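You operate a simulated robot arm through the tools that you are given. There is no shell and no other tool. Be economical: measure what you need, move in short steps, check, and stop when the job is done.

Carry out the task below with a simulated robot arm. There is one attempt and no reset: what you move stays moved.

Task
Clear the side leaf, raise it to HIGH and pin it.
Fine: stand the round base on the drawing board first, then draw the pin out by its yellow knob; push it back in at the end. Where these are worked on the way, their far stop is far enough and under half their travel is too little: yellow knob.

Only the result counts: the job must be done as asked and must still hold three seconds after the hand-in. Knocking over, shifting, dropping, spilling or breaking anything else fails it.

Robot
A 6-joint arm with a two-finger parallel gripper, fixed in place. Base frame: the origin is at the foot of the arm, x ahead of it, y to its left, z up; the work surface is at about z = 950. Lengths are in mm, angles in degrees, forces in N, time in s.
With the tool pointing down near the work surface it reaches from about 260 to 680 mm from the base axis. Its first joint turns from -166.0 to 166.0 degrees. Payload 4.1 kg.
The TCP is the grasp point between the finger pads, 23 mm short of the fingertips. In the tool frame z runs along the fingers and y along their closing line. The gripper opens to 94 mm. The fingers are 38 mm wide and 10 mm thick; the gripper's body (54 by 96 mm) begins 39 mm behind the TCP.
Orientation is told as [roll, pitch, yaw] about the base's x, y, z axes, in that order, counted from this pose: with the fingers straight down and closing along the base's y, the tool's x points along the base's -x, its y along +y and its z along -z.

Tools
- The arm moves only by the tool send_rows. Its argument "targets" is a list that holds one entry, the list of rows, each a list of 7 numbers: the gripper command, from -1 (shut) to 1 (fully open), values between in proportion, then the shift along the tool's x, y, z in units of 50 mm (1.0 is 50 mm), then the turn, a rotation vector about the tool's x, y, z in units of 5 degrees (1.0 is 5 degrees). In form: [[[jaw, tx, ty, tz, ax, ay, az], ...]]. A call has 1 to 12 rows; each row shifts and turns the commanded pose from where the row before left it, along the tool's axes as they then stand. A call with a number of a shift or a turn outside -1 to 1 is refused whole. A row lasts 0.2 s, in which the tool goes at most 50 mm and 8.6 degrees; a call with a longer step from one row to the next is refused whole, and so is a gripper value outside its range. Where a pose cannot be reached the arm comes as near as it can. A force on the tool above 90 N (or 10 N above the force at the start of the call, whichever is more), or a blocked arm, ends the call early, and 0.2 s more pass. The fingers move at their own pace (about 45 mm/s each) and stop on an object; they squeeze with about 41 N. The grip force told is the motor's: it shows also when the fingers shut on nothing. Time passes only in rows, and 0.2 s behind the last, so rows that do not move let the fingers close. It gives the time, the measured TCP pose, the force on the tool (base axes), the opening and the grip force at its end, in the units of the frame above (readings bear some noise), with the torque about the TCP (base axes, N m) and any sound that the robot's microphone picked up, and new pictures: "views" is both (left out), scene, wrist or none.
- Cameras (640 x 400 px; columns grow to the right, rows downward): "scene" is fixed at [50.1, -648.9, 1299.1]; the picture's right is [0.89, -0.46, 0.00], its down [-0.16, -0.32, -0.93] and it looks along [0.43, 0.83, -0.36] (base axes); focal length 265 px, centre (320, 200). "wrist" rides on the gripper at [86, 16, -74] in the tool frame; the picture's right is [-0.18, 0.98, 0.00], its down [-0.58, -0.11, -0.81] and it looks along [-0.79, -0.15, 0.59] (tool axes); focal length 243 px, centre (320, 200). There is no depth. A picture from a camera that has moved, and an enlarged one, comes with that camera's place and axes in the base frame and with its lens.
- lift_body(by): slides the trunk up (or, below 0, down) by that many mm; the arm rides with it, the base frame stays. It gives what a move gives, with no picture.
- close_up(camera, box): a new picture of the part [left, top, right, bottom] of that camera's present view, enlarged. It takes no simulated time.
- sign_off(): hands the job in; it is judged then, once.

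Work in short steps. Places have to be worked out from the pictures, the camera data and where the tool is seen: move nearer, look again, correct. Check each grasp and each placing, and mend what went wrong. You have 120 turns and 200 pictures in all, those below and enlarged ones among them. Open the gripper and draw the arm clear of the work before you hand the job in, unless the task says otherwise; then end with one line.

The tools are called after "Request:" as name(argument=value, ...) on one line, values as JSON. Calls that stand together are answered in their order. send_rows: Moves the arm, as the interface text tells. Its arguments: {"type":"object","properties":{"targets":{"type":"array","items":{"type":"array","items":{"type":"array","items":{"type":"number"}}}},"views":{"type":"string","enum":["both","scene","wrist","none"]}},"required":["targets"]} The other tools are called the same way: lift_body (by) slides the trunk up or down; close_up (camera, box) takes an enlarged picture of a part of a camera's view; sign_off () hands the job in.

At the start:

```text
time_s: 0.0
tool_pos: [409.1, 198.1, 1230.7]
tool_rot: [0.0, 0.1, 0.1]
contact_force: [0.1, 0.2, -0.3]
torque: [0.0, 0.0, 0.04]
width: 94.1
grip_force: 0.1
trunk travel left (down, up): [-450.0, 140.0]
```

scene: 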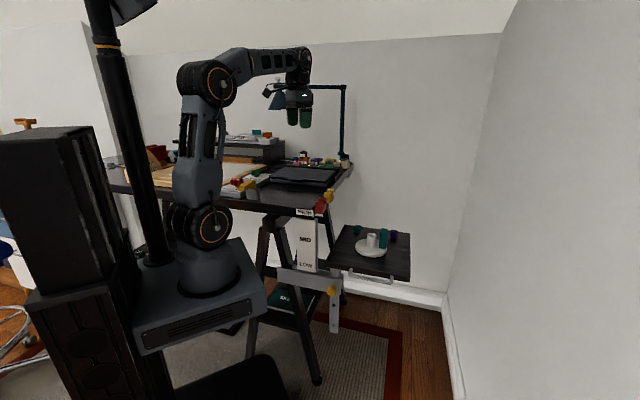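
wrist: 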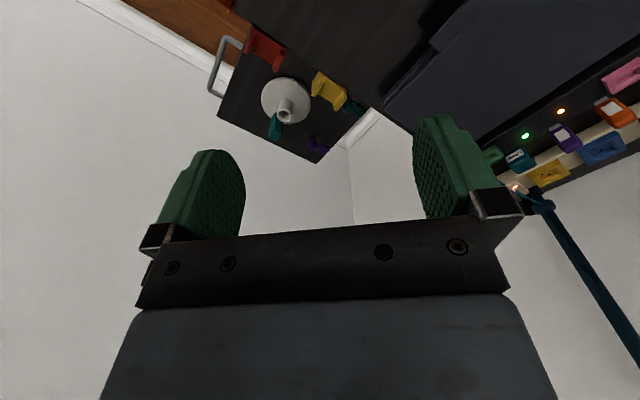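

I start by enlarging the leaf, the scale plate and the drawing board in the scene view to understand the mechanism.

Request:
close_up(camera="scene", box=[260, 170, 420, 340])

Request:
close_up(camera="scene", box=[100, 120, 360, 220])

Request:
close_up(camera="wrist", box=[190, 0, 400, 170])

```text
2.35 times, centred on (340, 255) of scene
camera zoom: at [50.1, -648.9, 1299.1], right [0.89, -0.46, 0.0], down [-0.16, -0.32, -0.93], along [0.43, 0.83, -0.36], focal length 625 px, centre (273, 71)
```

zoom: 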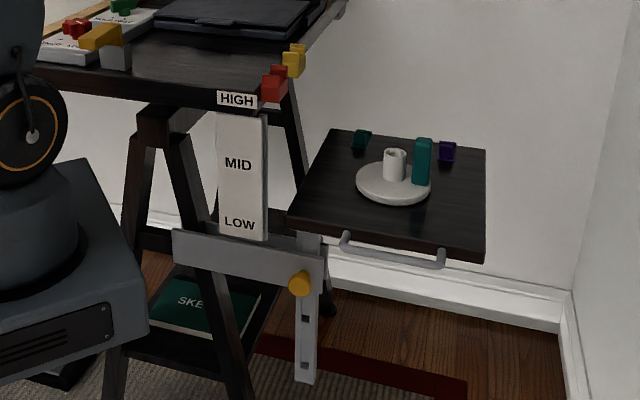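

```text
2.46 times, centred on (230, 170) of scene
camera zoom: at [50.1, -648.9, 1299.1], right [0.89, -0.46, 0.0], down [-0.16, -0.32, -0.93], along [0.43, 0.83, -0.36], focal length 653 px, centre (542, 274)
```

zoom: 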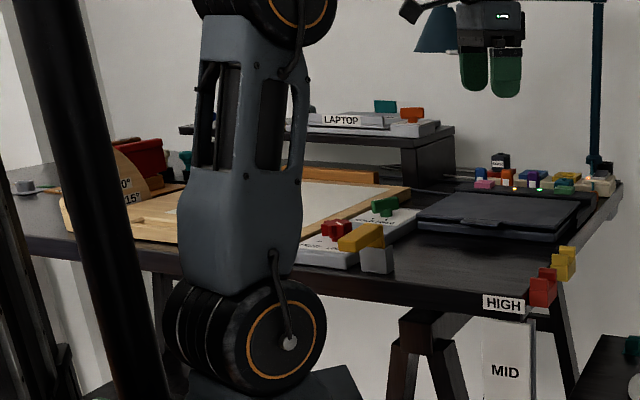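

```text
2.35 times, centred on (295, 85) of wrist
camera zoom: at [321.3, 214.9, 1306.2], right [0.18, 0.98, 0.0], down [0.58, -0.11, 0.81], along [0.79, -0.15, -0.59], focal length 571 px, centre (379, 471)
```

zoom: 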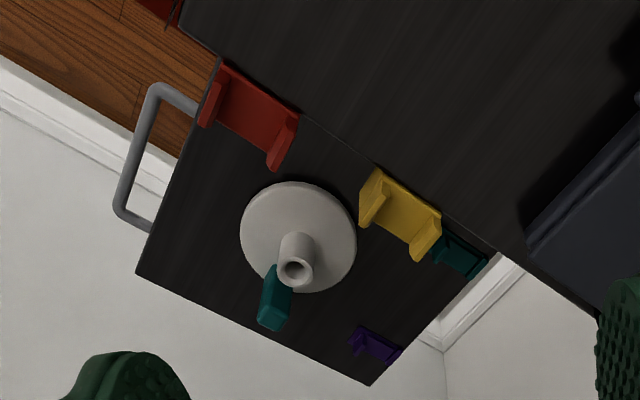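

The leaf is at about z 740, on the table's right side (the table is turned about 45° to the base). The disk is near (644, 67). I move closer with the fingers high to see the leaf and the edge clips.

Request:
send_rows(targets=[[[1, -0.36, -0.69, 0.4, 0, 0, 0], [1, -0.36, -0.69, 0.4, 0, 0, 0], [1, -0.36, -0.69, 0.4, 0, 0, 0], [1, -0.36, -0.69, 0.4, 0, 0, 0]]], views="both")

```text
time_s: 1.0
tool_pos: [480.1, 59.1, 1151.7]
tool_rot: [0.0, 0.0, 0.1]
contact_force: [-0.7, 0.3, -0.3]
torque: [0.01, -0.04, -0.02]
width: 94.2
grip_force: 0.0
trunk travel left (down, up): [-450.0, 140.0]
camera wrist: at [391.9, 77.0, 1226.4], right [0.18, 0.98, 0.0], down [0.58, -0.11, 0.81], along [0.79, -0.15, -0.59], focal length 243 px, centre (320, 200)
```

scene: 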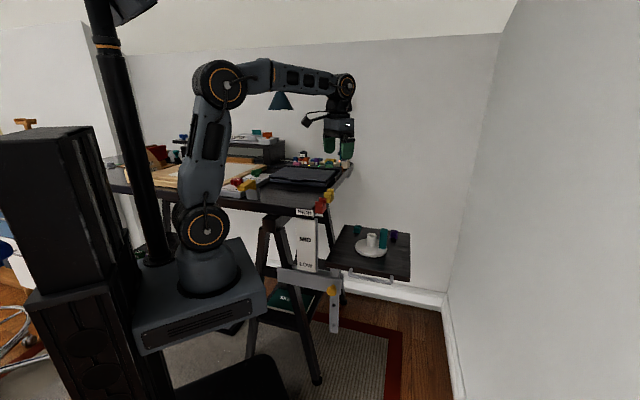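
wrist: 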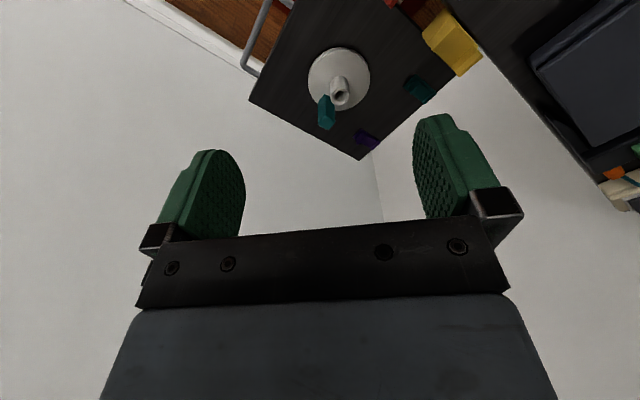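

I tip the tool by 30° so that the wrist camera looks more steeply down on the leaf.

Request:
send_rows(targets=[[[1, 0, 0, 0, 0, 1, 0], [1, 0, 0, 0, 0, 1, 0], [1, 0, 0, 0, 0, 1, 0], [1, 0, 0, 0, 0, 1, 0], [1, 0, 0, 0, 0, 1, 0], [1, 0, 0, 0, 0, 1, 0]]], views="wrist")

Request:
close_up(camera="wrist", box=[200, 0, 500, 230])

Request:
close_up(camera="scene", box=[280, 175, 360, 225])

Request:
close_up(camera="scene", box=[325, 215, 415, 290])

Request:
close_up(camera="scene", box=[270, 260, 350, 340])

```text
time_s: 2.4
tool_pos: [474.4, 59.2, 1142.1]
tool_rot: [0.0, 29.8, 0.0]
contact_force: [-0.1, 0.1, 0.4]
torque: [0.0, -0.05, 0.01]
width: 93.8
grip_force: 0.1
out of reach, approached as far as the arm can: row 6
trunk travel left (down, up): [-450.0, 140.0]
camera wrist: at [435.7, 76.5, 1251.0], right [0.16, 0.98, -0.09], down [0.91, -0.11, 0.41], along [0.39, -0.15, -0.91], focal length 243 px, centre (320, 200)
```

wrist: 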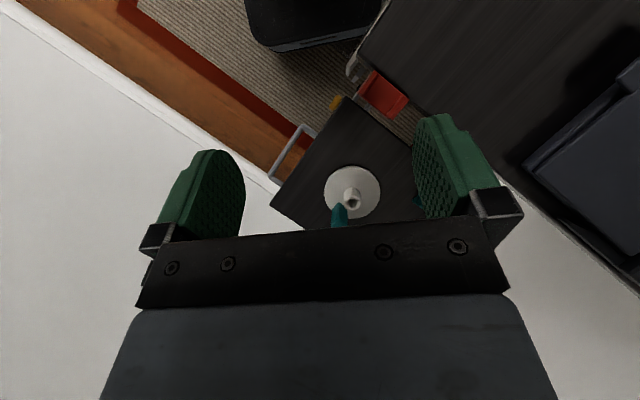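

```text
1.74 times, centred on (350, 115) of wrist
camera zoom: at [435.7, 76.5, 1251.0], right [0.16, 0.98, -0.09], down [0.91, -0.11, 0.41], along [0.39, -0.15, -0.91], focal length 422 px, centre (268, 348)
```

zoom: 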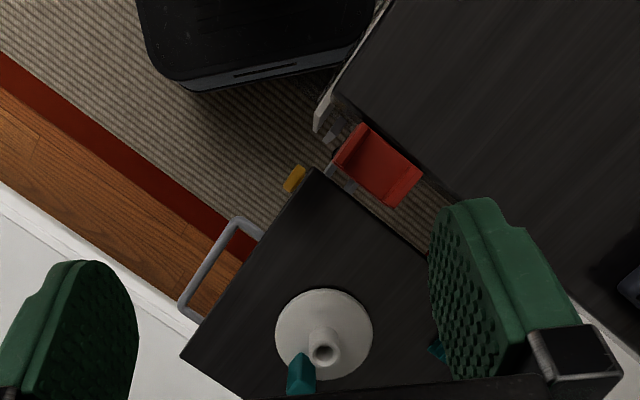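

```text
8.00 times, centred on (320, 200) of scene
camera zoom: at [50.1, -648.9, 1299.1], right [0.89, -0.46, 0.0], down [-0.16, -0.32, -0.93], along [0.43, 0.83, -0.36], focal length 2124 px, centre (320, 200)
```

zoom: 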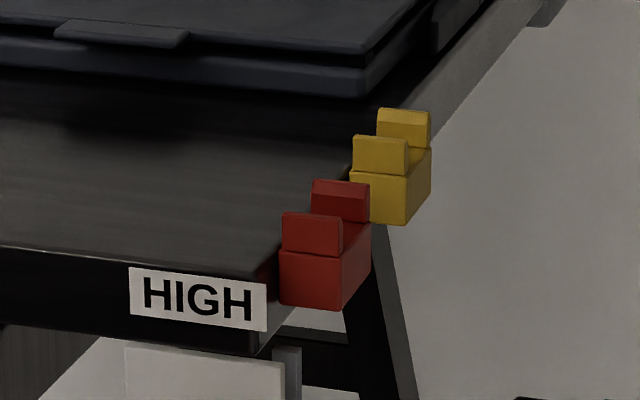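

```text
5.33 times, centred on (370, 252) of scene
camera zoom: at [50.1, -648.9, 1299.1], right [0.89, -0.46, 0.0], down [-0.16, -0.32, -0.93], along [0.43, 0.83, -0.36], focal length 1416 px, centre (53, -80)
```

zoom: 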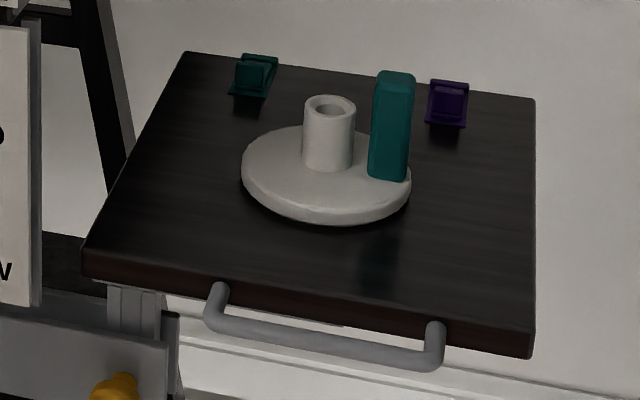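

```text
5.00 times, centred on (310, 300) of scene
camera zoom: at [50.1, -648.9, 1299.1], right [0.89, -0.46, 0.0], down [-0.16, -0.32, -0.93], along [0.43, 0.83, -0.36], focal length 1327 px, centre (370, -300)
```

zoom: 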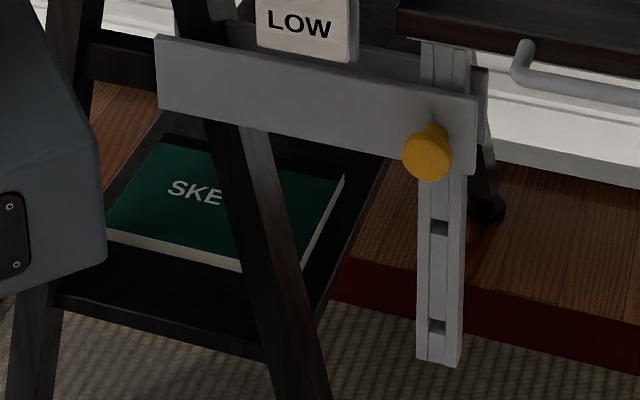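

The round base has a stem at about (648, 67), top z ≈ 797, with the leaf at z ≈ 750 and the knob near (458, 48, 626). I level the tool and yaw it by −45° to match the table's axes.

Request:
send_rows(targets=[[[1, 0, 0, 0, 0, -1, 0], [1, 0, 0, 0, 0, -1, 0], [1, 0, 0, 0, 0, -1, 0], [1, 0, 0, 0, 0, -1, 0], [1, 0, 0, 0, 0, -1, 0], [1, 0, 0, 0, 0, -1, 0], [1, 0, 0, 0, 0, 0, 1], [1, 0, 0, 0, 0, 0, 1], [1, 0, 0, 0, 0, 0, 1], [1, 0, 0, 0, 0, 0, 1], [1, 0, 0, 0, 0, 0, 1], [1, 0, 0, 0, 0, 0, 1]]], views="none")

Request:
send_rows(targets=[[[1, 0, 0, 0, 0, 0, 1], [1, 0, 0, 0, 0, 0, 1], [1, 0, 0, 0, 0, 0, 1], [1, -0.7, 0, 0, 0, 0, 0], [1, -0.6, 0, 0, 0, 0, 0]]], views="none")

```text
time_s: 5.0
tool_pos: [475.9, 59.6, 1143.3]
tool_rot: [0.0, 0.0, -30.1]
contact_force: [0.3, -0.2, 0.0]
torque: [0.03, -0.02, 0.02]
width: 93.9
grip_force: 0.0
trunk travel left (down, up): [-450.0, 140.0]
```

```text
time_s: 6.2
tool_pos: [523.0, 11.9, 1141.6]
tool_rot: [0.0, -0.1, -45.0]
contact_force: [0.0, 0.4, 0.2]
torque: [-0.01, 0.02, -0.01]
width: 93.8
grip_force: 0.1
trunk travel left (down, up): [-450.0, 140.0]
```

The tool is now at (523, 12), about 140 mm outboard of the table edge and clear of the clips. I lower the trunk by 150 mm and then move along the edge towards the base to look.

Request:
lift_body(by=-150)

Request:
send_rows(targets=[[[1, 0, 0.8, 0, 0, 0, 0], [1, 0, 0.8, 0, 0, 0, 0]]], views="both")

```text
time_s: 8.0
tool_pos: [523.5, 13.7, 991.2]
tool_rot: [0.0, 0.0, -45.0]
contact_force: [-0.1, 0.3, -0.8]
torque: [-0.03, 0.0, 0.02]
width: 94.0
grip_force: 0.0
trunk travel left (down, up): [-300.0, 290.0]
```

```text
time_s: 8.6
tool_pos: [578.2, 69.5, 991.7]
tool_rot: [0.1, 0.1, -44.9]
contact_force: [-0.3, 0.7, -0.4]
torque: [0.01, -0.04, -0.02]
width: 94.2
grip_force: 0.0
trunk travel left (down, up): [-300.0, 290.0]
camera wrist: at [527.9, 142.9, 1066.9], right [0.83, 0.56, 0.0], down [0.33, -0.49, 0.81], along [0.46, -0.67, -0.59], focal length 243 px, centre (320, 200)
```

scene: 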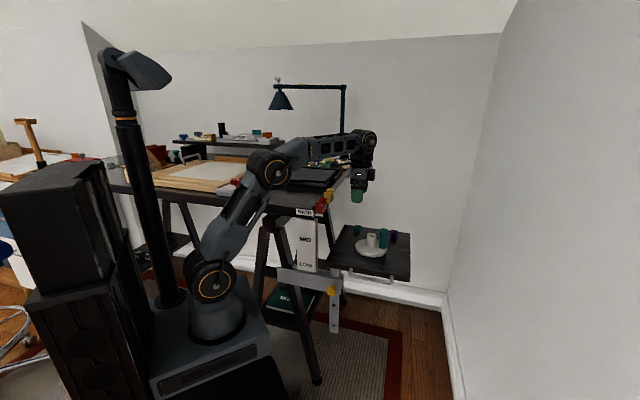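
wrist: 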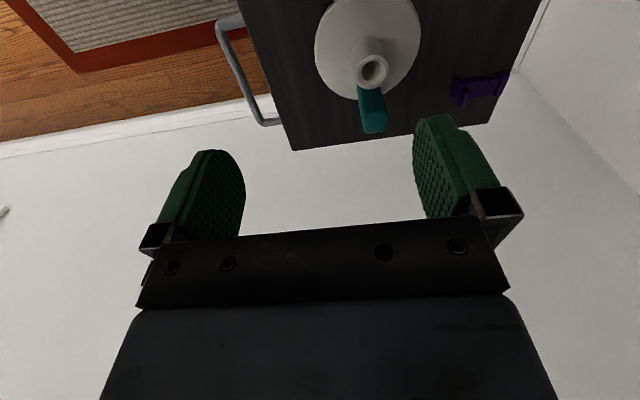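

The leaf is now in good view. I enlarge it to read the small edge pieces and the teal post.

Request:
close_up(camera="wrist", box=[220, 0, 540, 160])

Request:
close_up(camera="scene", box=[110, 120, 270, 220])

```text
2.00 times, centred on (380, 80) of wrist
camera zoom: at [527.9, 142.9, 1066.9], right [0.83, 0.56, 0.0], down [0.33, -0.49, 0.81], along [0.46, -0.67, -0.59], focal length 485 px, centre (200, 440)
```

zoom: 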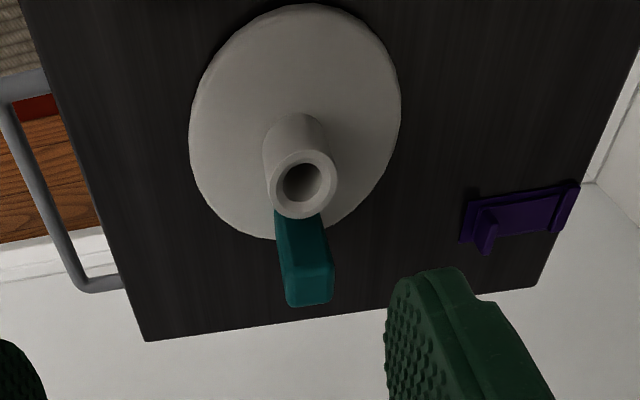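

```text
4.00 times, centred on (190, 170) of scene
camera zoom: at [50.1, -648.9, 1299.1], right [0.89, -0.46, 0.0], down [-0.16, -0.32, -0.93], along [0.43, 0.83, -0.36], focal length 1062 px, centre (840, 320)
```

zoom: 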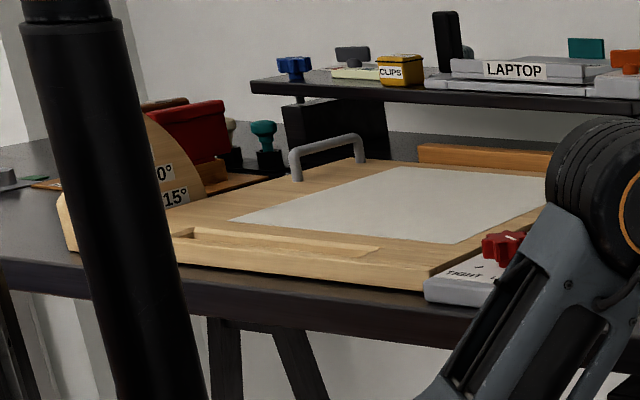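

The teal post is part of the round base, and the purple and teal bits sit on the leaf's far rim. I move over the stem at (648, 68) and lower the trunk by 160 mm.

Request:
send_rows(targets=[[[1, -0.5, 0.48, 0, 0, 0, 0], [1, -0.5, 0.48, 0, 0, 0, 0]]], views="none")

Request:
lift_body(by=-140)

Request:
send_rows(targets=[[[1, 0, 0, 0, 0, 0, 0]]], views="both")

```text
time_s: 9.2
tool_pos: [636.0, 66.4, 987.9]
tool_rot: [0.2, -0.1, -44.9]
contact_force: [-1.2, 0.2, 1.2]
torque: [0.03, -0.07, 0.02]
width: 94.2
grip_force: 0.0
out of reach, approached as far as the arm can: row 2
trunk travel left (down, up): [-300.0, 290.0]
```

```text
time_s: 10.8
tool_pos: [639.4, 65.9, 846.4]
tool_rot: [0.0, 0.0, -45.1]
contact_force: [-0.7, -0.6, -0.3]
torque: [0.04, -0.02, -0.04]
width: 94.1
grip_force: 0.0
trunk travel left (down, up): [-160.0, 430.0]
```

```text
time_s: 11.2
tool_pos: [637.7, 65.6, 846.6]
tool_rot: [0.0, 0.0, -45.0]
contact_force: [0.0, -0.4, 1.0]
torque: [-0.03, 0.01, 0.0]
width: 94.0
grip_force: 0.1
trunk travel left (down, up): [-160.0, 430.0]
camera wrist: at [588.1, 139.9, 921.7], right [0.83, 0.56, 0.0], down [0.33, -0.49, 0.81], along [0.46, -0.67, -0.59], focal length 243 px, centre (320, 200)
```

scene: 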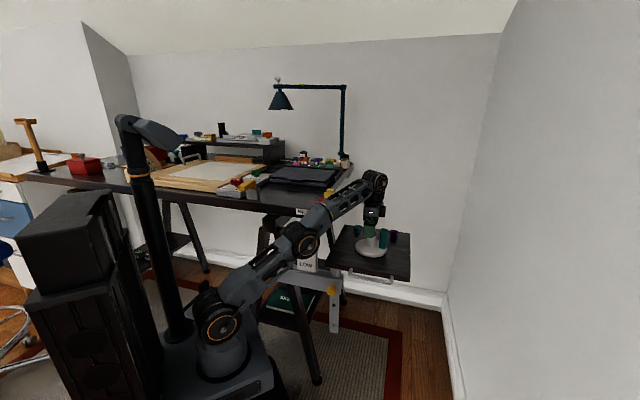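
wrist: 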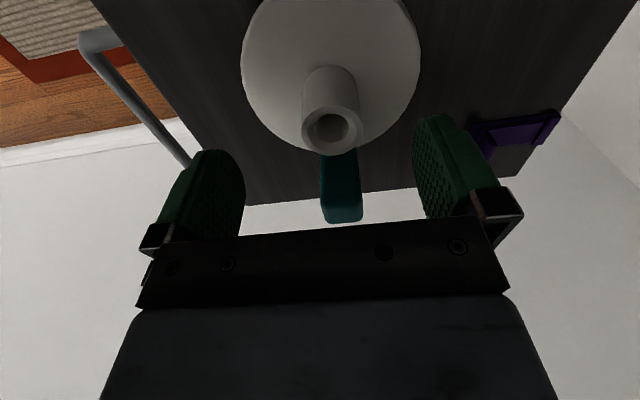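

The stem top measures (646, 69, 803) and sits midway between the fingers. I centre over it and descend to TCP z ≈ 790.

Request:
send_rows(targets=[[[1, -0.09, 0.17, 0.2, 0, 0, 0], [1, 0, 0, 0.3, 0, 0, 0], [1, 0, 0, 0.3, 0, 0, 0], [1, 0, 0, 0.33, 0, 0, 0]]], views="both")

```text
time_s: 12.2
tool_pos: [639.8, 67.8, 789.7]
tool_rot: [-0.1, -0.2, -45.0]
contact_force: [0.3, -0.6, 0.9]
torque: [0.01, -0.01, 0.04]
width: 94.0
grip_force: 0.0
out of reach, approached as far as the arm can: row 1
trunk travel left (down, up): [-160.0, 430.0]
camera wrist: at [589.5, 141.7, 864.0], right [0.83, 0.56, 0.0], down [0.33, -0.49, 0.81], along [0.46, -0.67, -0.59], focal length 243 px, centre (320, 200)
```

scene: 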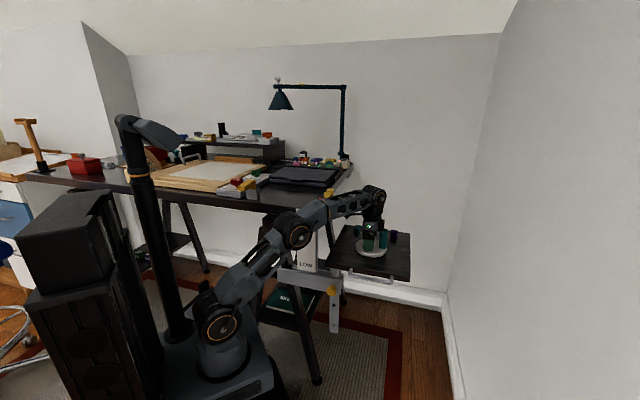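
wrist: 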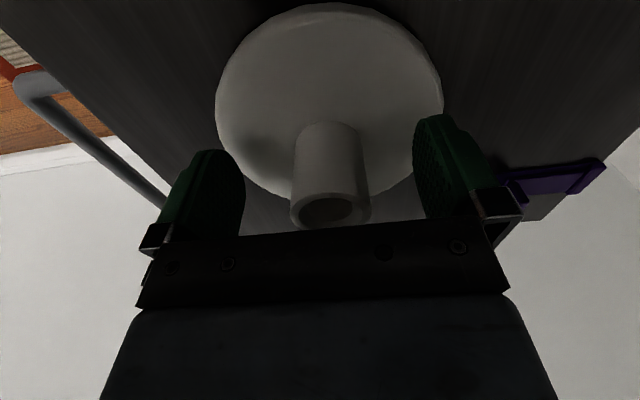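

The fingers straddle the stem. I nudge 4 mm along the closing line, then close.

Request:
send_rows(targets=[[[1, 0, 0.08, 0, 0, 0, 0], [-1, 0, 0, 0, 0, 0, 0], [-1, 0, 0, 0, 0, 0, 0], [-1, 0, 0, 0, 0, 0, 0], [-1, 0, 0, 0, 0, 0, 0], [-1, 0, 0, 0, 0, 0, 0]]], views="wrist")

```text
time_s: 13.6
tool_pos: [644.5, 71.1, 788.0]
tool_rot: [0.0, 0.1, -45.0]
contact_force: [0.5, -1.2, 3.8]
torque: [-0.14, -0.07, 0.1]
width: 36.8
grip_force: 41.0
trunk travel left (down, up): [-160.0, 430.0]
camera wrist: at [592.1, 144.2, 864.0], right [0.83, 0.56, 0.0], down [0.33, -0.49, 0.81], along [0.46, -0.67, -0.59], focal length 243 px, centre (320, 200)
```

wrist: 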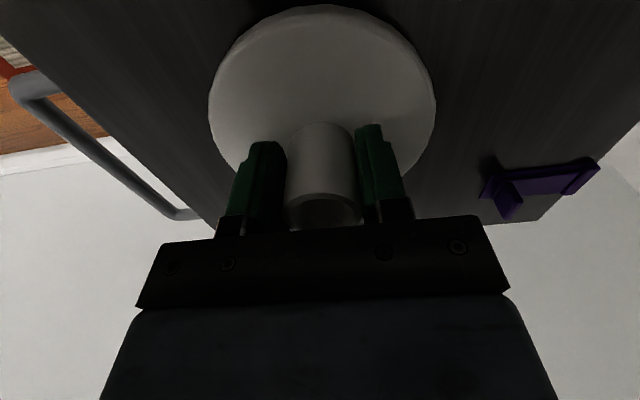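

The stem is gripped at 36.8 mm. I lift 40 mm with the arm, then raise the trunk.

Request:
send_rows(targets=[[[-1, 0, 0, -0.2, 0, 0, 0], [-1, 0, 0, -0.3, 0, 0, 0], [-1, 0, 0, -0.3, 0, 0, 0], [-1, 0, 0, 0, 0, 0, 0]]], views="both")

```text
time_s: 14.6
tool_pos: [643.9, 71.2, 826.8]
tool_rot: [0.0, 0.1, -45.0]
contact_force: [-0.4, -0.6, -3.3]
torque: [0.0, 0.04, -0.02]
width: 37.0
grip_force: 40.9
trunk travel left (down, up): [-160.0, 430.0]
camera wrist: at [592.7, 144.1, 902.9], right [0.83, 0.56, 0.0], down [0.33, -0.49, 0.81], along [0.46, -0.67, -0.59], focal length 243 px, centre (320, 200)
```

scene: 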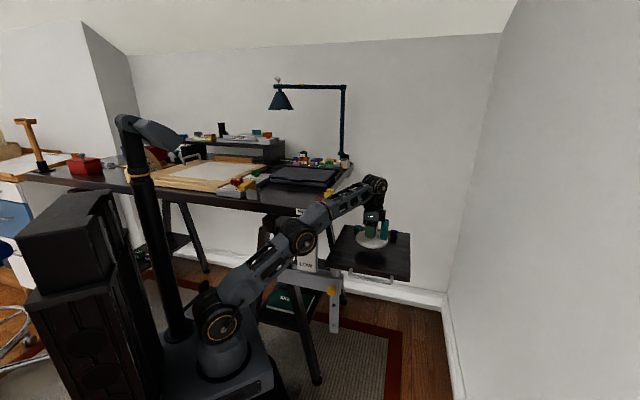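
wrist: 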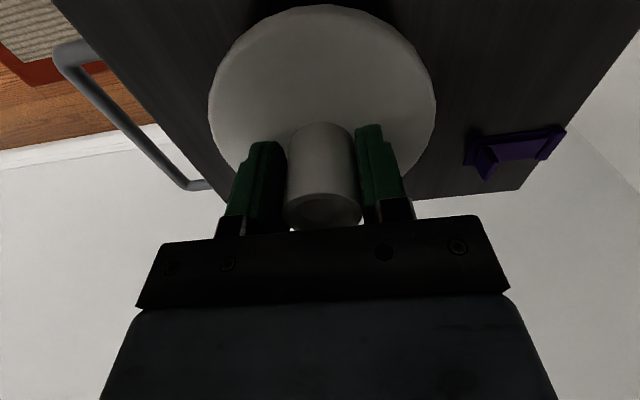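

The base is held cleanly at about 3.6 N. I raise the trunk by 360 mm to get above everything.

Request:
lift_body(by=360)

Request:
send_rows(targets=[[[-1, 0, 0, 0, 0, 0, 0]]], views="both")

```text
time_s: 18.1
tool_pos: [644.1, 71.2, 1188.9]
tool_rot: [0.0, -0.1, -45.0]
contact_force: [0.0, -0.3, -3.7]
torque: [-0.02, 0.06, 0.0]
width: 36.7
grip_force: 41.8
trunk travel left (down, up): [-520.0, 70.0]
```

```text
time_s: 18.5
tool_pos: [644.4, 70.6, 1187.6]
tool_rot: [-0.1, 0.0, -45.1]
contact_force: [0.3, 1.3, -2.6]
torque: [0.02, 0.03, 0.02]
width: 37.0
grip_force: 41.2
trunk travel left (down, up): [-520.0, 70.0]
camera wrist: at [592.8, 144.2, 1262.8], right [0.83, 0.56, 0.0], down [0.33, -0.49, 0.81], along [0.46, -0.67, -0.59], focal length 243 px, centre (320, 200)
```

scene: 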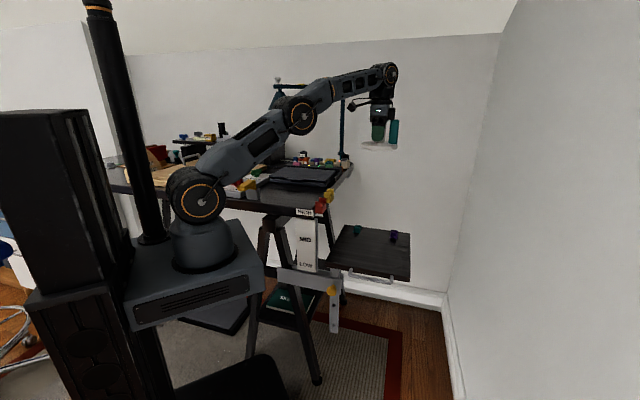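
wrist: 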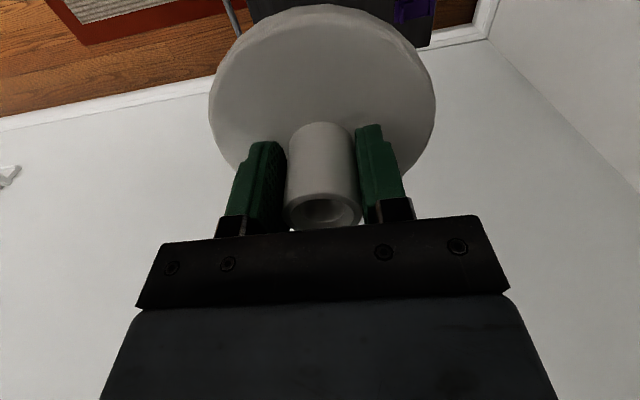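

The base is carried safely. I travel towards the drawing board, turning the yaw along the way, first half.

Request:
send_rows(targets=[[[-1, 0.968, -0.02, 0, 0, 0, -1], [-1, 0.966, 0.063, 0, 0, 0, -1], [-1, 0.957, 0.147, 0, 0, 0, -1], [-1, 0.94, 0.23, 0, 0, 0, -1], [-1, 0.917, 0.311, 0, 0, 0, -1], [-1, 0.886, 0.39, 0, 0, 0, -1], [-1, 0.849, 0.466, 0, 0, 0, -1], [-1, 0, 0, 0, 0, 0, 0]]], views="both")

```text
time_s: 20.3
tool_pos: [398.9, 305.8, 1186.1]
tool_rot: [-0.1, -0.1, -10.0]
contact_force: [-0.3, -0.1, -3.4]
torque: [0.01, 0.02, 0.01]
width: 37.4
grip_force: 41.2
trunk travel left (down, up): [-520.0, 70.0]
camera wrist: at [316.0, 337.5, 1261.7], right [0.35, 0.94, 0.0], down [0.55, -0.21, 0.81], along [0.76, -0.28, -0.59], focal length 243 px, centre (320, 200)
```

scene: 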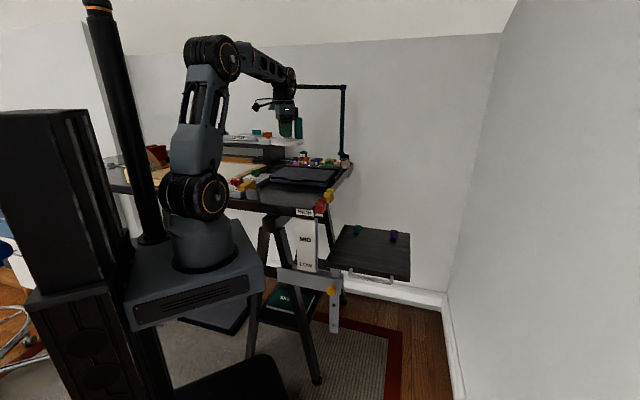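
wrist: 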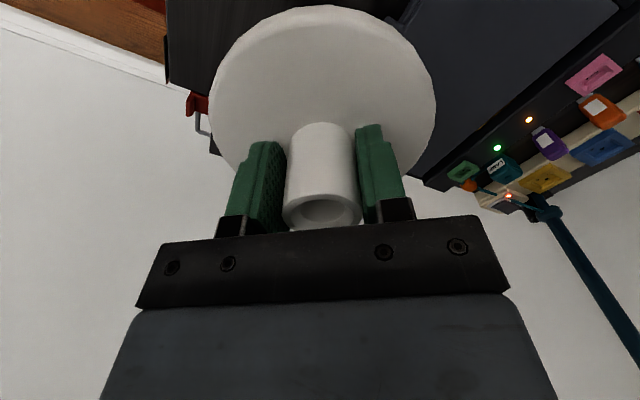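

Halfway, all well. I do the second half.

Request:
send_rows(targets=[[[-1, 0.805, 0.538, 0, 0, 0, -1], [-1, 0.755, 0.606, 0, 0, 0, -1], [-1, 0.699, 0.67, 0, 0, 0, -1], [-1, 0.638, 0.728, 0, 0, 0, -1], [-1, 0.572, 0.78, 0, 0, 0, -1], [-1, 0.502, 0.828, 0, 0, 0, -1], [-1, 0, 0, 0, 0, 0, 0]]], views="both")

Request:
close_up(camera="scene", box=[110, 110, 290, 222])

```text
time_s: 21.9
tool_pos: [189.3, 504.8, 1185.1]
tool_rot: [-0.1, 0.0, 20.1]
contact_force: [-0.8, 0.6, -3.1]
torque: [-0.01, 0.05, -0.03]
width: 36.7
grip_force: 40.5
trunk travel left (down, up): [-520.0, 70.0]
camera wrist: at [101.0, 491.2, 1261.2], right [-0.16, 0.99, 0.0], down [0.58, 0.1, 0.81], along [0.8, 0.13, -0.59], focal length 243 px, centre (320, 200)
```

scene: 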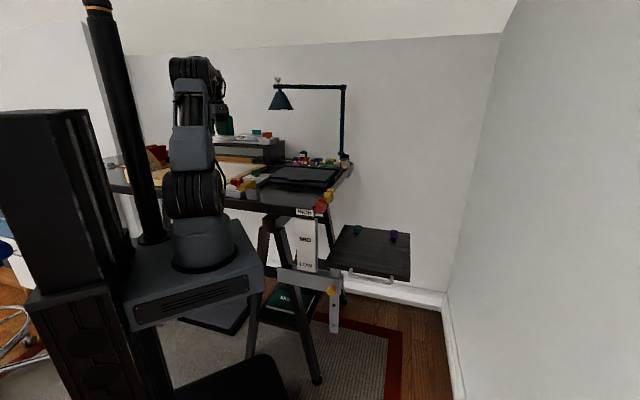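
wrist: 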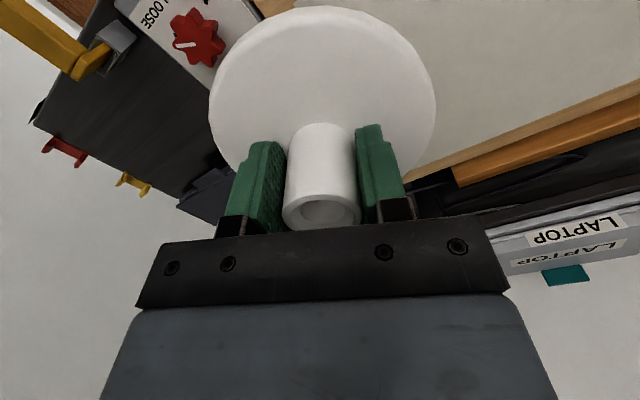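

```text
3.56 times, centred on (200, 166) of scene
camera zoom: at [50.1, -648.9, 1299.1], right [0.89, -0.46, 0.0], down [-0.16, -0.32, -0.93], along [0.43, 0.83, -0.36], focal length 944 px, centre (747, 321)
```

zoom: 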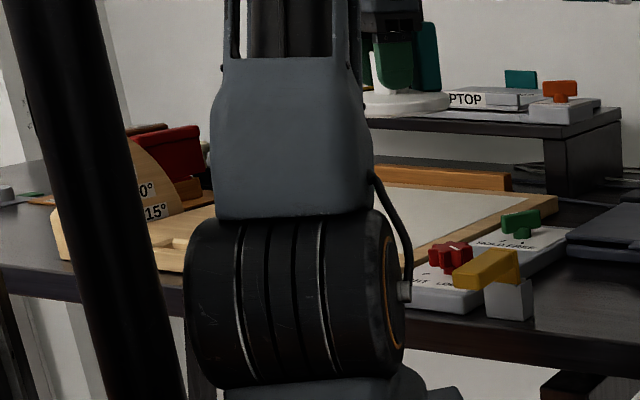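

The board's right edge runs through (140, 384)–(195, 441) and its front ledge is about 70 mm deep. I aim for (188, 589), well inside, moving there first at height and getting a look.

Request:
send_rows(targets=[[[-1, -0.28, 0.79, 0, 0, 0, 0], [-1, -0.28, 0.79, 0, 0, 0, 0], [-1, 0, 0, 0, 0, 0, 0]]], views="both")

```text
time_s: 22.7
tool_pos: [189.2, 579.0, 1186.2]
tool_rot: [-0.1, 0.0, 20.0]
contact_force: [0.2, 0.5, -3.3]
torque: [-0.04, 0.04, -0.02]
width: 37.0
grip_force: 41.1
out of reach, approached as far as the arm can: row 2
trunk travel left (down, up): [-520.0, 70.0]
camera wrist: at [101.3, 565.4, 1261.6], right [-0.16, 0.99, 0.0], down [0.58, 0.1, 0.81], along [0.8, 0.13, -0.59], focal length 243 px, centre (320, 200)
```

scene: 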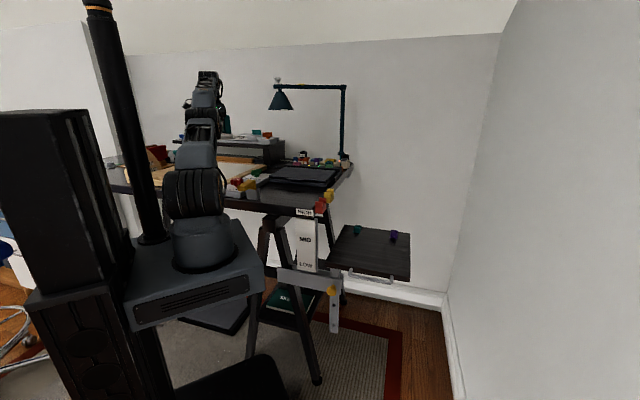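
wrist: 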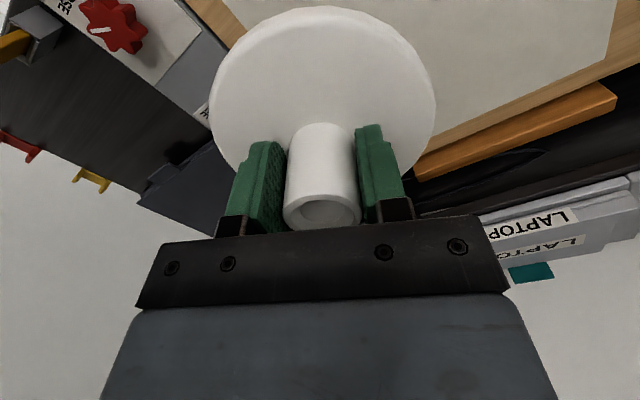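

At (189, 579) the base is about 100 mm inside the right edge and 170 mm from the front. I lower the trunk by 110 mm and check the gap.

Request:
lift_body(by=-110)

Request:
send_rows(targets=[[[-1, 0, 0, 0, 0, 0, 0]]], views="both")

Request:
close_up(camera="scene", box=[110, 90, 290, 202])

```text
time_s: 24.1
tool_pos: [188.8, 579.3, 1074.6]
tool_rot: [0.1, 0.0, 20.0]
contact_force: [0.1, 0.3, -2.7]
torque: [-0.03, 0.04, -0.01]
width: 36.9
grip_force: 41.3
trunk travel left (down, up): [-410.0, 180.0]
```

```text
time_s: 24.5
tool_pos: [189.4, 578.9, 1076.6]
tool_rot: [0.0, 0.1, 19.9]
contact_force: [0.2, 0.1, -1.9]
torque: [0.01, 0.03, 0.02]
width: 36.7
grip_force: 40.8
trunk travel left (down, up): [-410.0, 180.0]
camera wrist: at [101.2, 565.6, 1151.4], right [-0.16, 0.99, 0.0], down [0.58, 0.1, 0.81], along [0.8, 0.13, -0.59], focal length 243 px, centre (320, 200)
```

scene: 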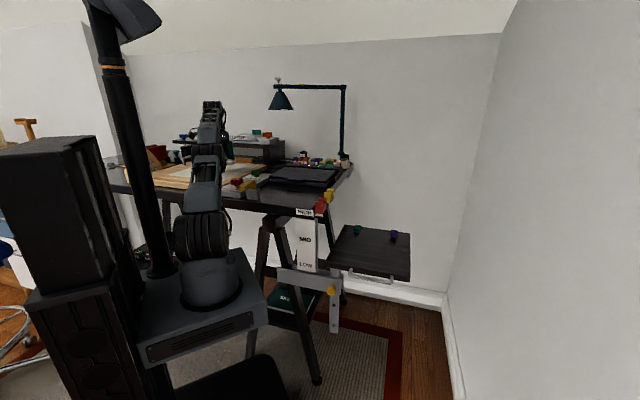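
wrist: 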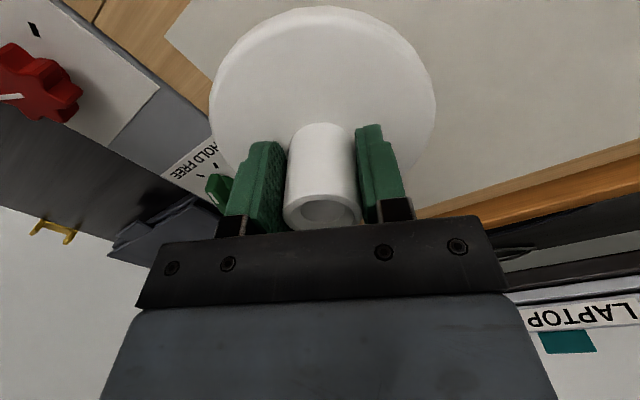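

```text
3.56 times, centred on (200, 146) of scene
camera zoom: at [50.1, -648.9, 1299.1], right [0.89, -0.46, 0.0], down [-0.16, -0.32, -0.93], along [0.43, 0.83, -0.36], focal length 944 px, centre (747, 392)
```

zoom: 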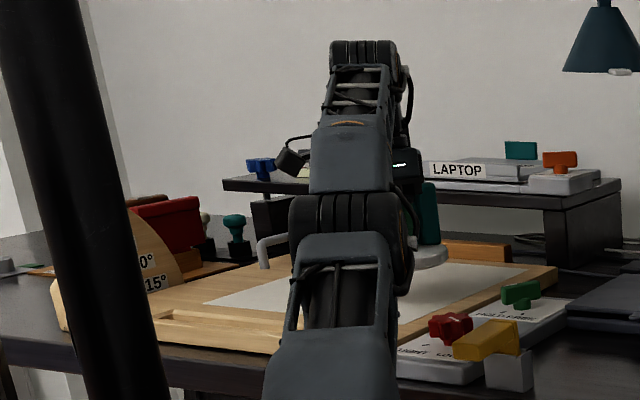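

The disk hovers roughly 40 mm over the paper. I descend in short steps, watching the force.

Request:
send_rows(targets=[[[-1, 0, 0, 0.2, 0, 0, 0], [-1, 0, 0, 0.2, 0, 0, 0], [-1, 0, 0, 0.2, 0, 0, 0], [-1, 0, 0, 0, 0, 0, 0]]], views="none")

Request:
close_up(camera="scene", box=[205, 130, 285, 180])

```text
time_s: 25.5
tool_pos: [189.4, 578.6, 1046.5]
tool_rot: [-0.1, 0.1, 20.0]
contact_force: [0.1, -0.3, -3.2]
torque: [0.01, 0.05, 0.0]
width: 36.9
grip_force: 41.2
trunk travel left (down, up): [-410.0, 180.0]
```

```text
8.00 times, centred on (245, 155) of scene
camera zoom: at [50.1, -648.9, 1299.1], right [0.89, -0.46, 0.0], down [-0.16, -0.32, -0.93], along [0.43, 0.83, -0.36], focal length 2124 px, centre (920, 560)
```

zoom: 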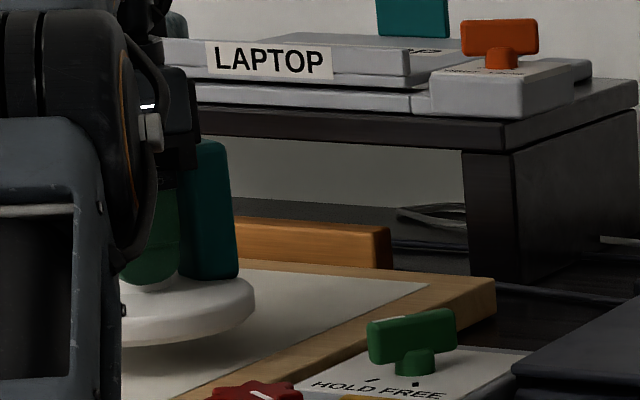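

Still about 10–20 mm off. I continue in small steps.

Request:
send_rows(targets=[[[-1, 0, 0, 0.1, 0, 0, 0], [-1, 0, 0, 0.1, 0, 0, 0], [-1, 0, 0, 0, 0, 0, 0]]], views="none")

Request:
close_up(camera="scene", box=[205, 130, 285, 180])

```text
time_s: 26.3
tool_pos: [188.3, 579.1, 1036.7]
tool_rot: [0.0, 0.0, 20.0]
contact_force: [0.4, -0.1, -2.7]
torque: [-0.03, 0.04, -0.02]
width: 36.8
grip_force: 40.8
trunk travel left (down, up): [-410.0, 180.0]
```

```text
8.00 times, centred on (245, 155) of scene
camera zoom: at [50.1, -648.9, 1299.1], right [0.89, -0.46, 0.0], down [-0.16, -0.32, -0.93], along [0.43, 0.83, -0.36], focal length 2124 px, centre (920, 560)
```

zoom: 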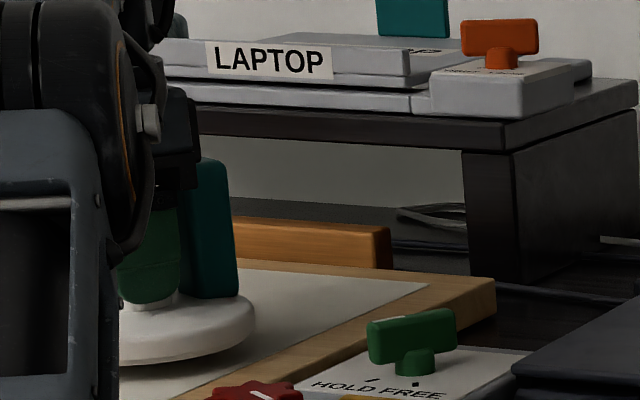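

Request:
send_rows(targets=[[[-1, 0, 0, 0.1, 0, 0, 0], [-1, 0, 0, 0.06, 0, 0, 0], [-1, 0, 0, 0, 0, 0, 0]]], views="none")

Request:
close_up(camera="scene", box=[205, 130, 285, 180])

```text
time_s: 27.1
tool_pos: [188.6, 580.3, 1028.9]
tool_rot: [-0.1, -0.1, 20.0]
contact_force: [0.9, -0.7, -2.5]
torque: [0.0, 0.03, 0.01]
width: 36.8
grip_force: 41.0
trunk travel left (down, up): [-410.0, 180.0]
```

```text
8.00 times, centred on (245, 155) of scene
camera zoom: at [50.1, -648.9, 1299.1], right [0.89, -0.46, 0.0], down [-0.16, -0.32, -0.93], along [0.43, 0.83, -0.36], focal length 2124 px, centre (920, 560)
```

zoom: 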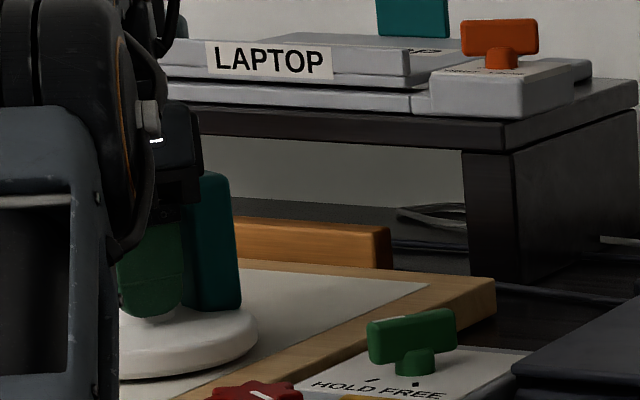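

Request:
send_rows(targets=[[[-1, 0, 0, 0.04, 0, 0, 0], [-1, 0, 0, 0.04, 0, 0, 0], [-1, 0, 0, 0, 0, 0, 0]]], views="none")

```text
time_s: 27.9
tool_pos: [188.4, 579.6, 1023.8]
tool_rot: [-0.1, 0.0, 20.0]
contact_force: [0.9, -0.5, 0.5]
torque: [0.01, -0.17, -0.02]
width: 36.9
grip_force: 40.8
trunk travel left (down, up): [-410.0, 180.0]
```

First contact: the weight is coming off. I press 2 mm more.

Request:
send_rows(targets=[[[-1, 0, 0, 0.03, 0, 0, 0], [-1, 0, 0, 0, 0, 0, 0]]], views="wrist")

Request:
close_up(camera="scene", box=[205, 130, 285, 180])

```text
time_s: 28.5
tool_pos: [188.5, 578.8, 1025.3]
tool_rot: [0.1, -0.1, 20.0]
contact_force: [-0.2, 0.7, 9.5]
torque: [-0.06, -0.81, 0.01]
width: 36.7
grip_force: 40.7
trunk travel left (down, up): [-410.0, 180.0]
camera wrist: at [100.6, 564.9, 1100.3], right [-0.16, 0.99, 0.0], down [0.58, 0.09, 0.81], along [0.8, 0.13, -0.59], focal length 243 px, centre (320, 200)
```

wrist: 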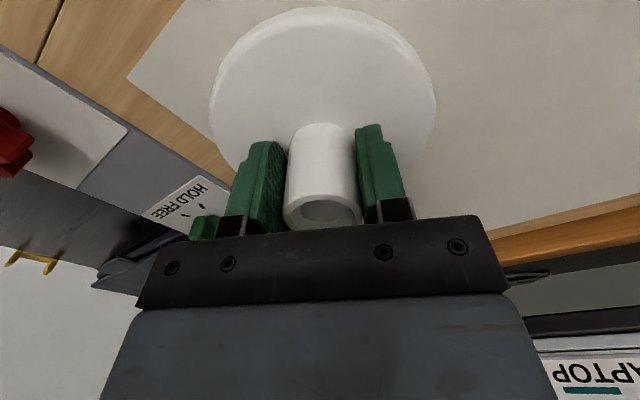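

```text
8.00 times, centred on (245, 155) of scene
camera zoom: at [50.1, -648.9, 1299.1], right [0.89, -0.46, 0.0], down [-0.16, -0.32, -0.93], along [0.43, 0.83, -0.36], focal length 2124 px, centre (920, 560)
```

zoom: 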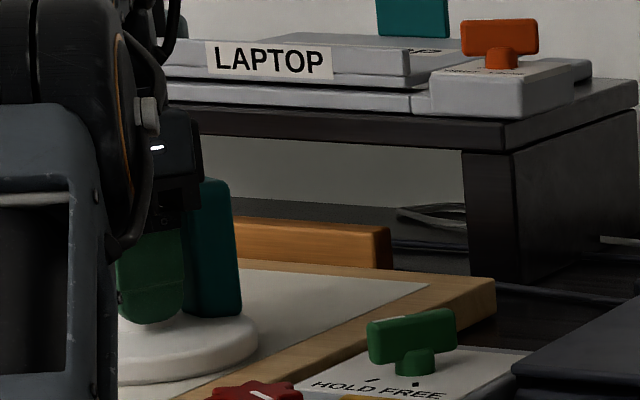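

Contact is on the +x rim, so the base is tipped by a hair in the grip; it should settle flat when freed. I open only partly, so nothing bumps the teal post.

Request:
send_rows(targets=[[[-0.1, 0, 0, 0, 0, 0, 0], [0.3, 0, 0, 0, 0, 0, 0], [0.6, 0, 0, 0, 0, 0, 0], [0.6, 0, 0, 0, 0, 0, 0]]], views="wrist")

Request:
close_up(camera="scene", box=[205, 130, 285, 180])

```text
time_s: 29.5
tool_pos: [188.8, 577.5, 1025.5]
tool_rot: [0.1, -0.2, 20.0]
contact_force: [-0.4, 2.3, 14.4]
torque: [0.09, -0.61, 0.13]
width: 75.1
grip_force: 0.1
trunk travel left (down, up): [-410.0, 180.0]
camera wrist: at [100.4, 564.9, 1099.7], right [-0.16, 0.99, 0.0], down [0.58, 0.1, 0.81], along [0.8, 0.13, -0.59], focal length 243 px, centre (320, 200)
```

wrist: 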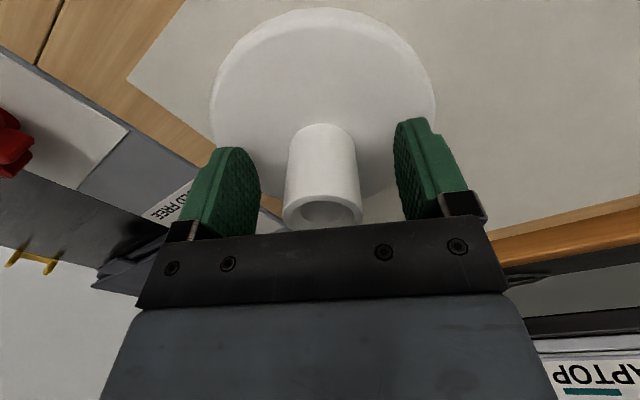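

```text
8.00 times, centred on (245, 155) of scene
camera zoom: at [50.1, -648.9, 1299.1], right [0.89, -0.46, 0.0], down [-0.16, -0.32, -0.93], along [0.43, 0.83, -0.36], focal length 2124 px, centre (920, 560)
```

zoom: 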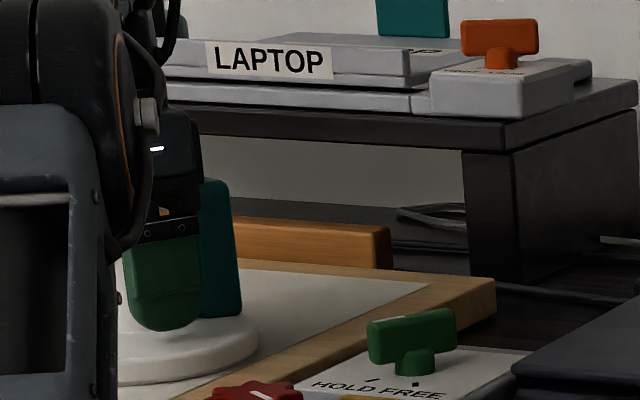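

The remaining 14 N comes from the gripper body leaning on the teal post's top. I rise straight up slowly.

Request:
send_rows(targets=[[[0.6, 0, 0, -0.06, 0, 0, 0], [0.6, 0, 0, -0.1, 0, 0, 0], [0.6, 0, 0, -0.2, 0, 0, 0], [0.6, 0, 0, -0.4, 0, 0, 0], [0.6, 0, 0, -0.8, 0, 0, 0]]], views="wrist")

Request:
close_up(camera="scene", box=[205, 130, 285, 180])

```text
time_s: 30.7
tool_pos: [186.0, 570.5, 1094.6]
tool_rot: [-0.1, 0.1, 20.0]
contact_force: [0.9, -0.3, -0.2]
torque: [-0.02, 0.01, -0.01]
width: 75.1
grip_force: 0.1
out of reach, approached as far as the arm can: row 5
trunk travel left (down, up): [-410.0, 180.0]
camera wrist: at [98.0, 556.4, 1170.2], right [-0.16, 0.99, 0.0], down [0.58, 0.1, 0.81], along [0.8, 0.13, -0.59], focal length 243 px, centre (320, 200)
```

wrist: 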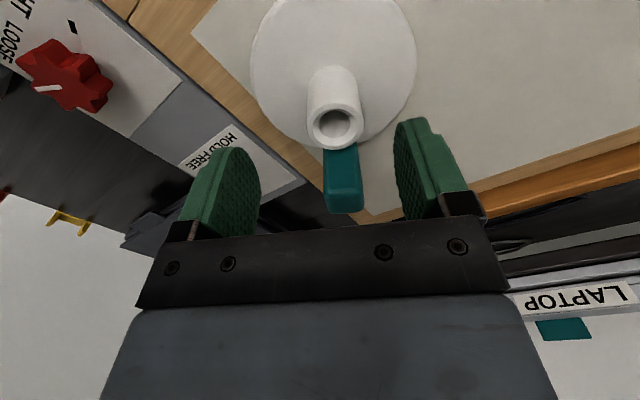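

```text
8.00 times, centred on (245, 155) of scene
camera zoom: at [50.1, -648.9, 1299.1], right [0.89, -0.46, 0.0], down [-0.16, -0.32, -0.93], along [0.43, 0.83, -0.36], focal length 2124 px, centre (920, 560)
```

zoom: 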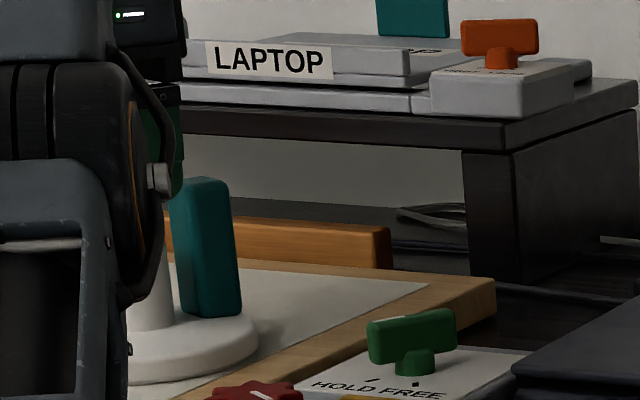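

The round base stands flat on the drawing board, released. I raise the trunk and travel back to the front of the leaf, ready for the knob.

Request:
lift_body(by=110)

Request:
send_rows(targets=[[[0.6, -0.272, -0.8175, 0, 0, 0, 0], [0.6, -0.272, -0.8175, 0, 0, 0, 0], [0.6, -0.272, -0.8175, 0, 0, 0, 0], [0.6, -0.272, -0.8175, 0, 0, 0, 0], [0.6, -0.272, -0.8175, 0, 0, 0, 0], [0.6, -0.272, -0.8175, 0, 0, 0, 0], [0.6, -0.272, -0.8175, 0, 0, 0, 0], [0.6, -0.272, -0.8175, 0, 0, 0, 0], [0.6, 0, 0, 0, 0, 0, 0]]], views="scene")

Request:
close_up(camera="scene", box=[110, 110, 290, 222])

```text
time_s: 32.2
tool_pos: [185.5, 569.8, 1206.5]
tool_rot: [-0.1, 0.0, 19.9]
contact_force: [0.4, -0.2, 0.2]
torque: [-0.01, 0.0, -0.01]
width: 75.1
grip_force: 0.0
trunk travel left (down, up): [-520.0, 70.0]
```

```text
time_s: 34.2
tool_pos: [401.5, 296.3, 1206.8]
tool_rot: [0.0, 0.1, 20.0]
contact_force: [-0.9, 0.0, 0.0]
torque: [-0.01, -0.03, 0.02]
width: 75.3
grip_force: 0.2
trunk travel left (down, up): [-520.0, 70.0]
```

scene: 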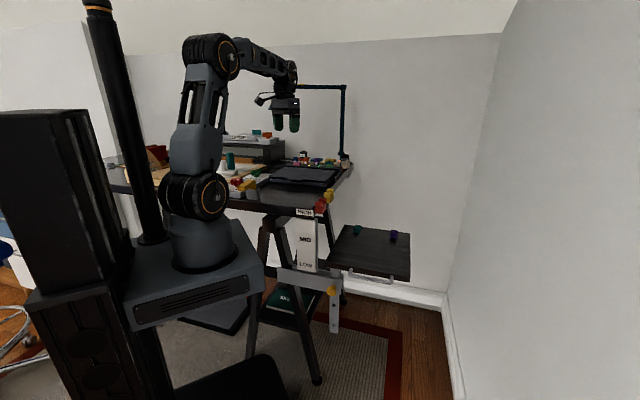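

```text
3.56 times, centred on (200, 166) of scene
camera zoom: at [50.1, -648.9, 1299.1], right [0.89, -0.46, 0.0], down [-0.16, -0.32, -0.93], along [0.43, 0.83, -0.36], focal length 944 px, centre (747, 321)
```

zoom: 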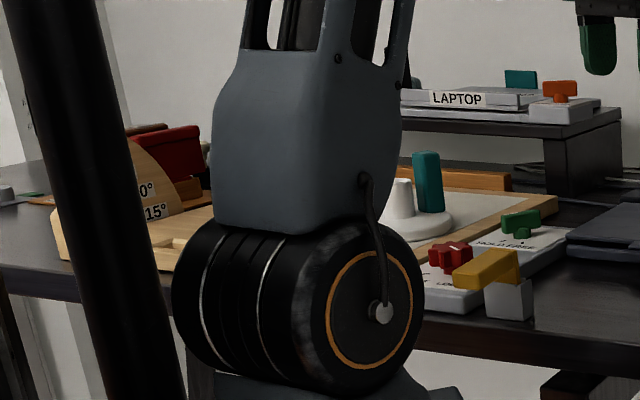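

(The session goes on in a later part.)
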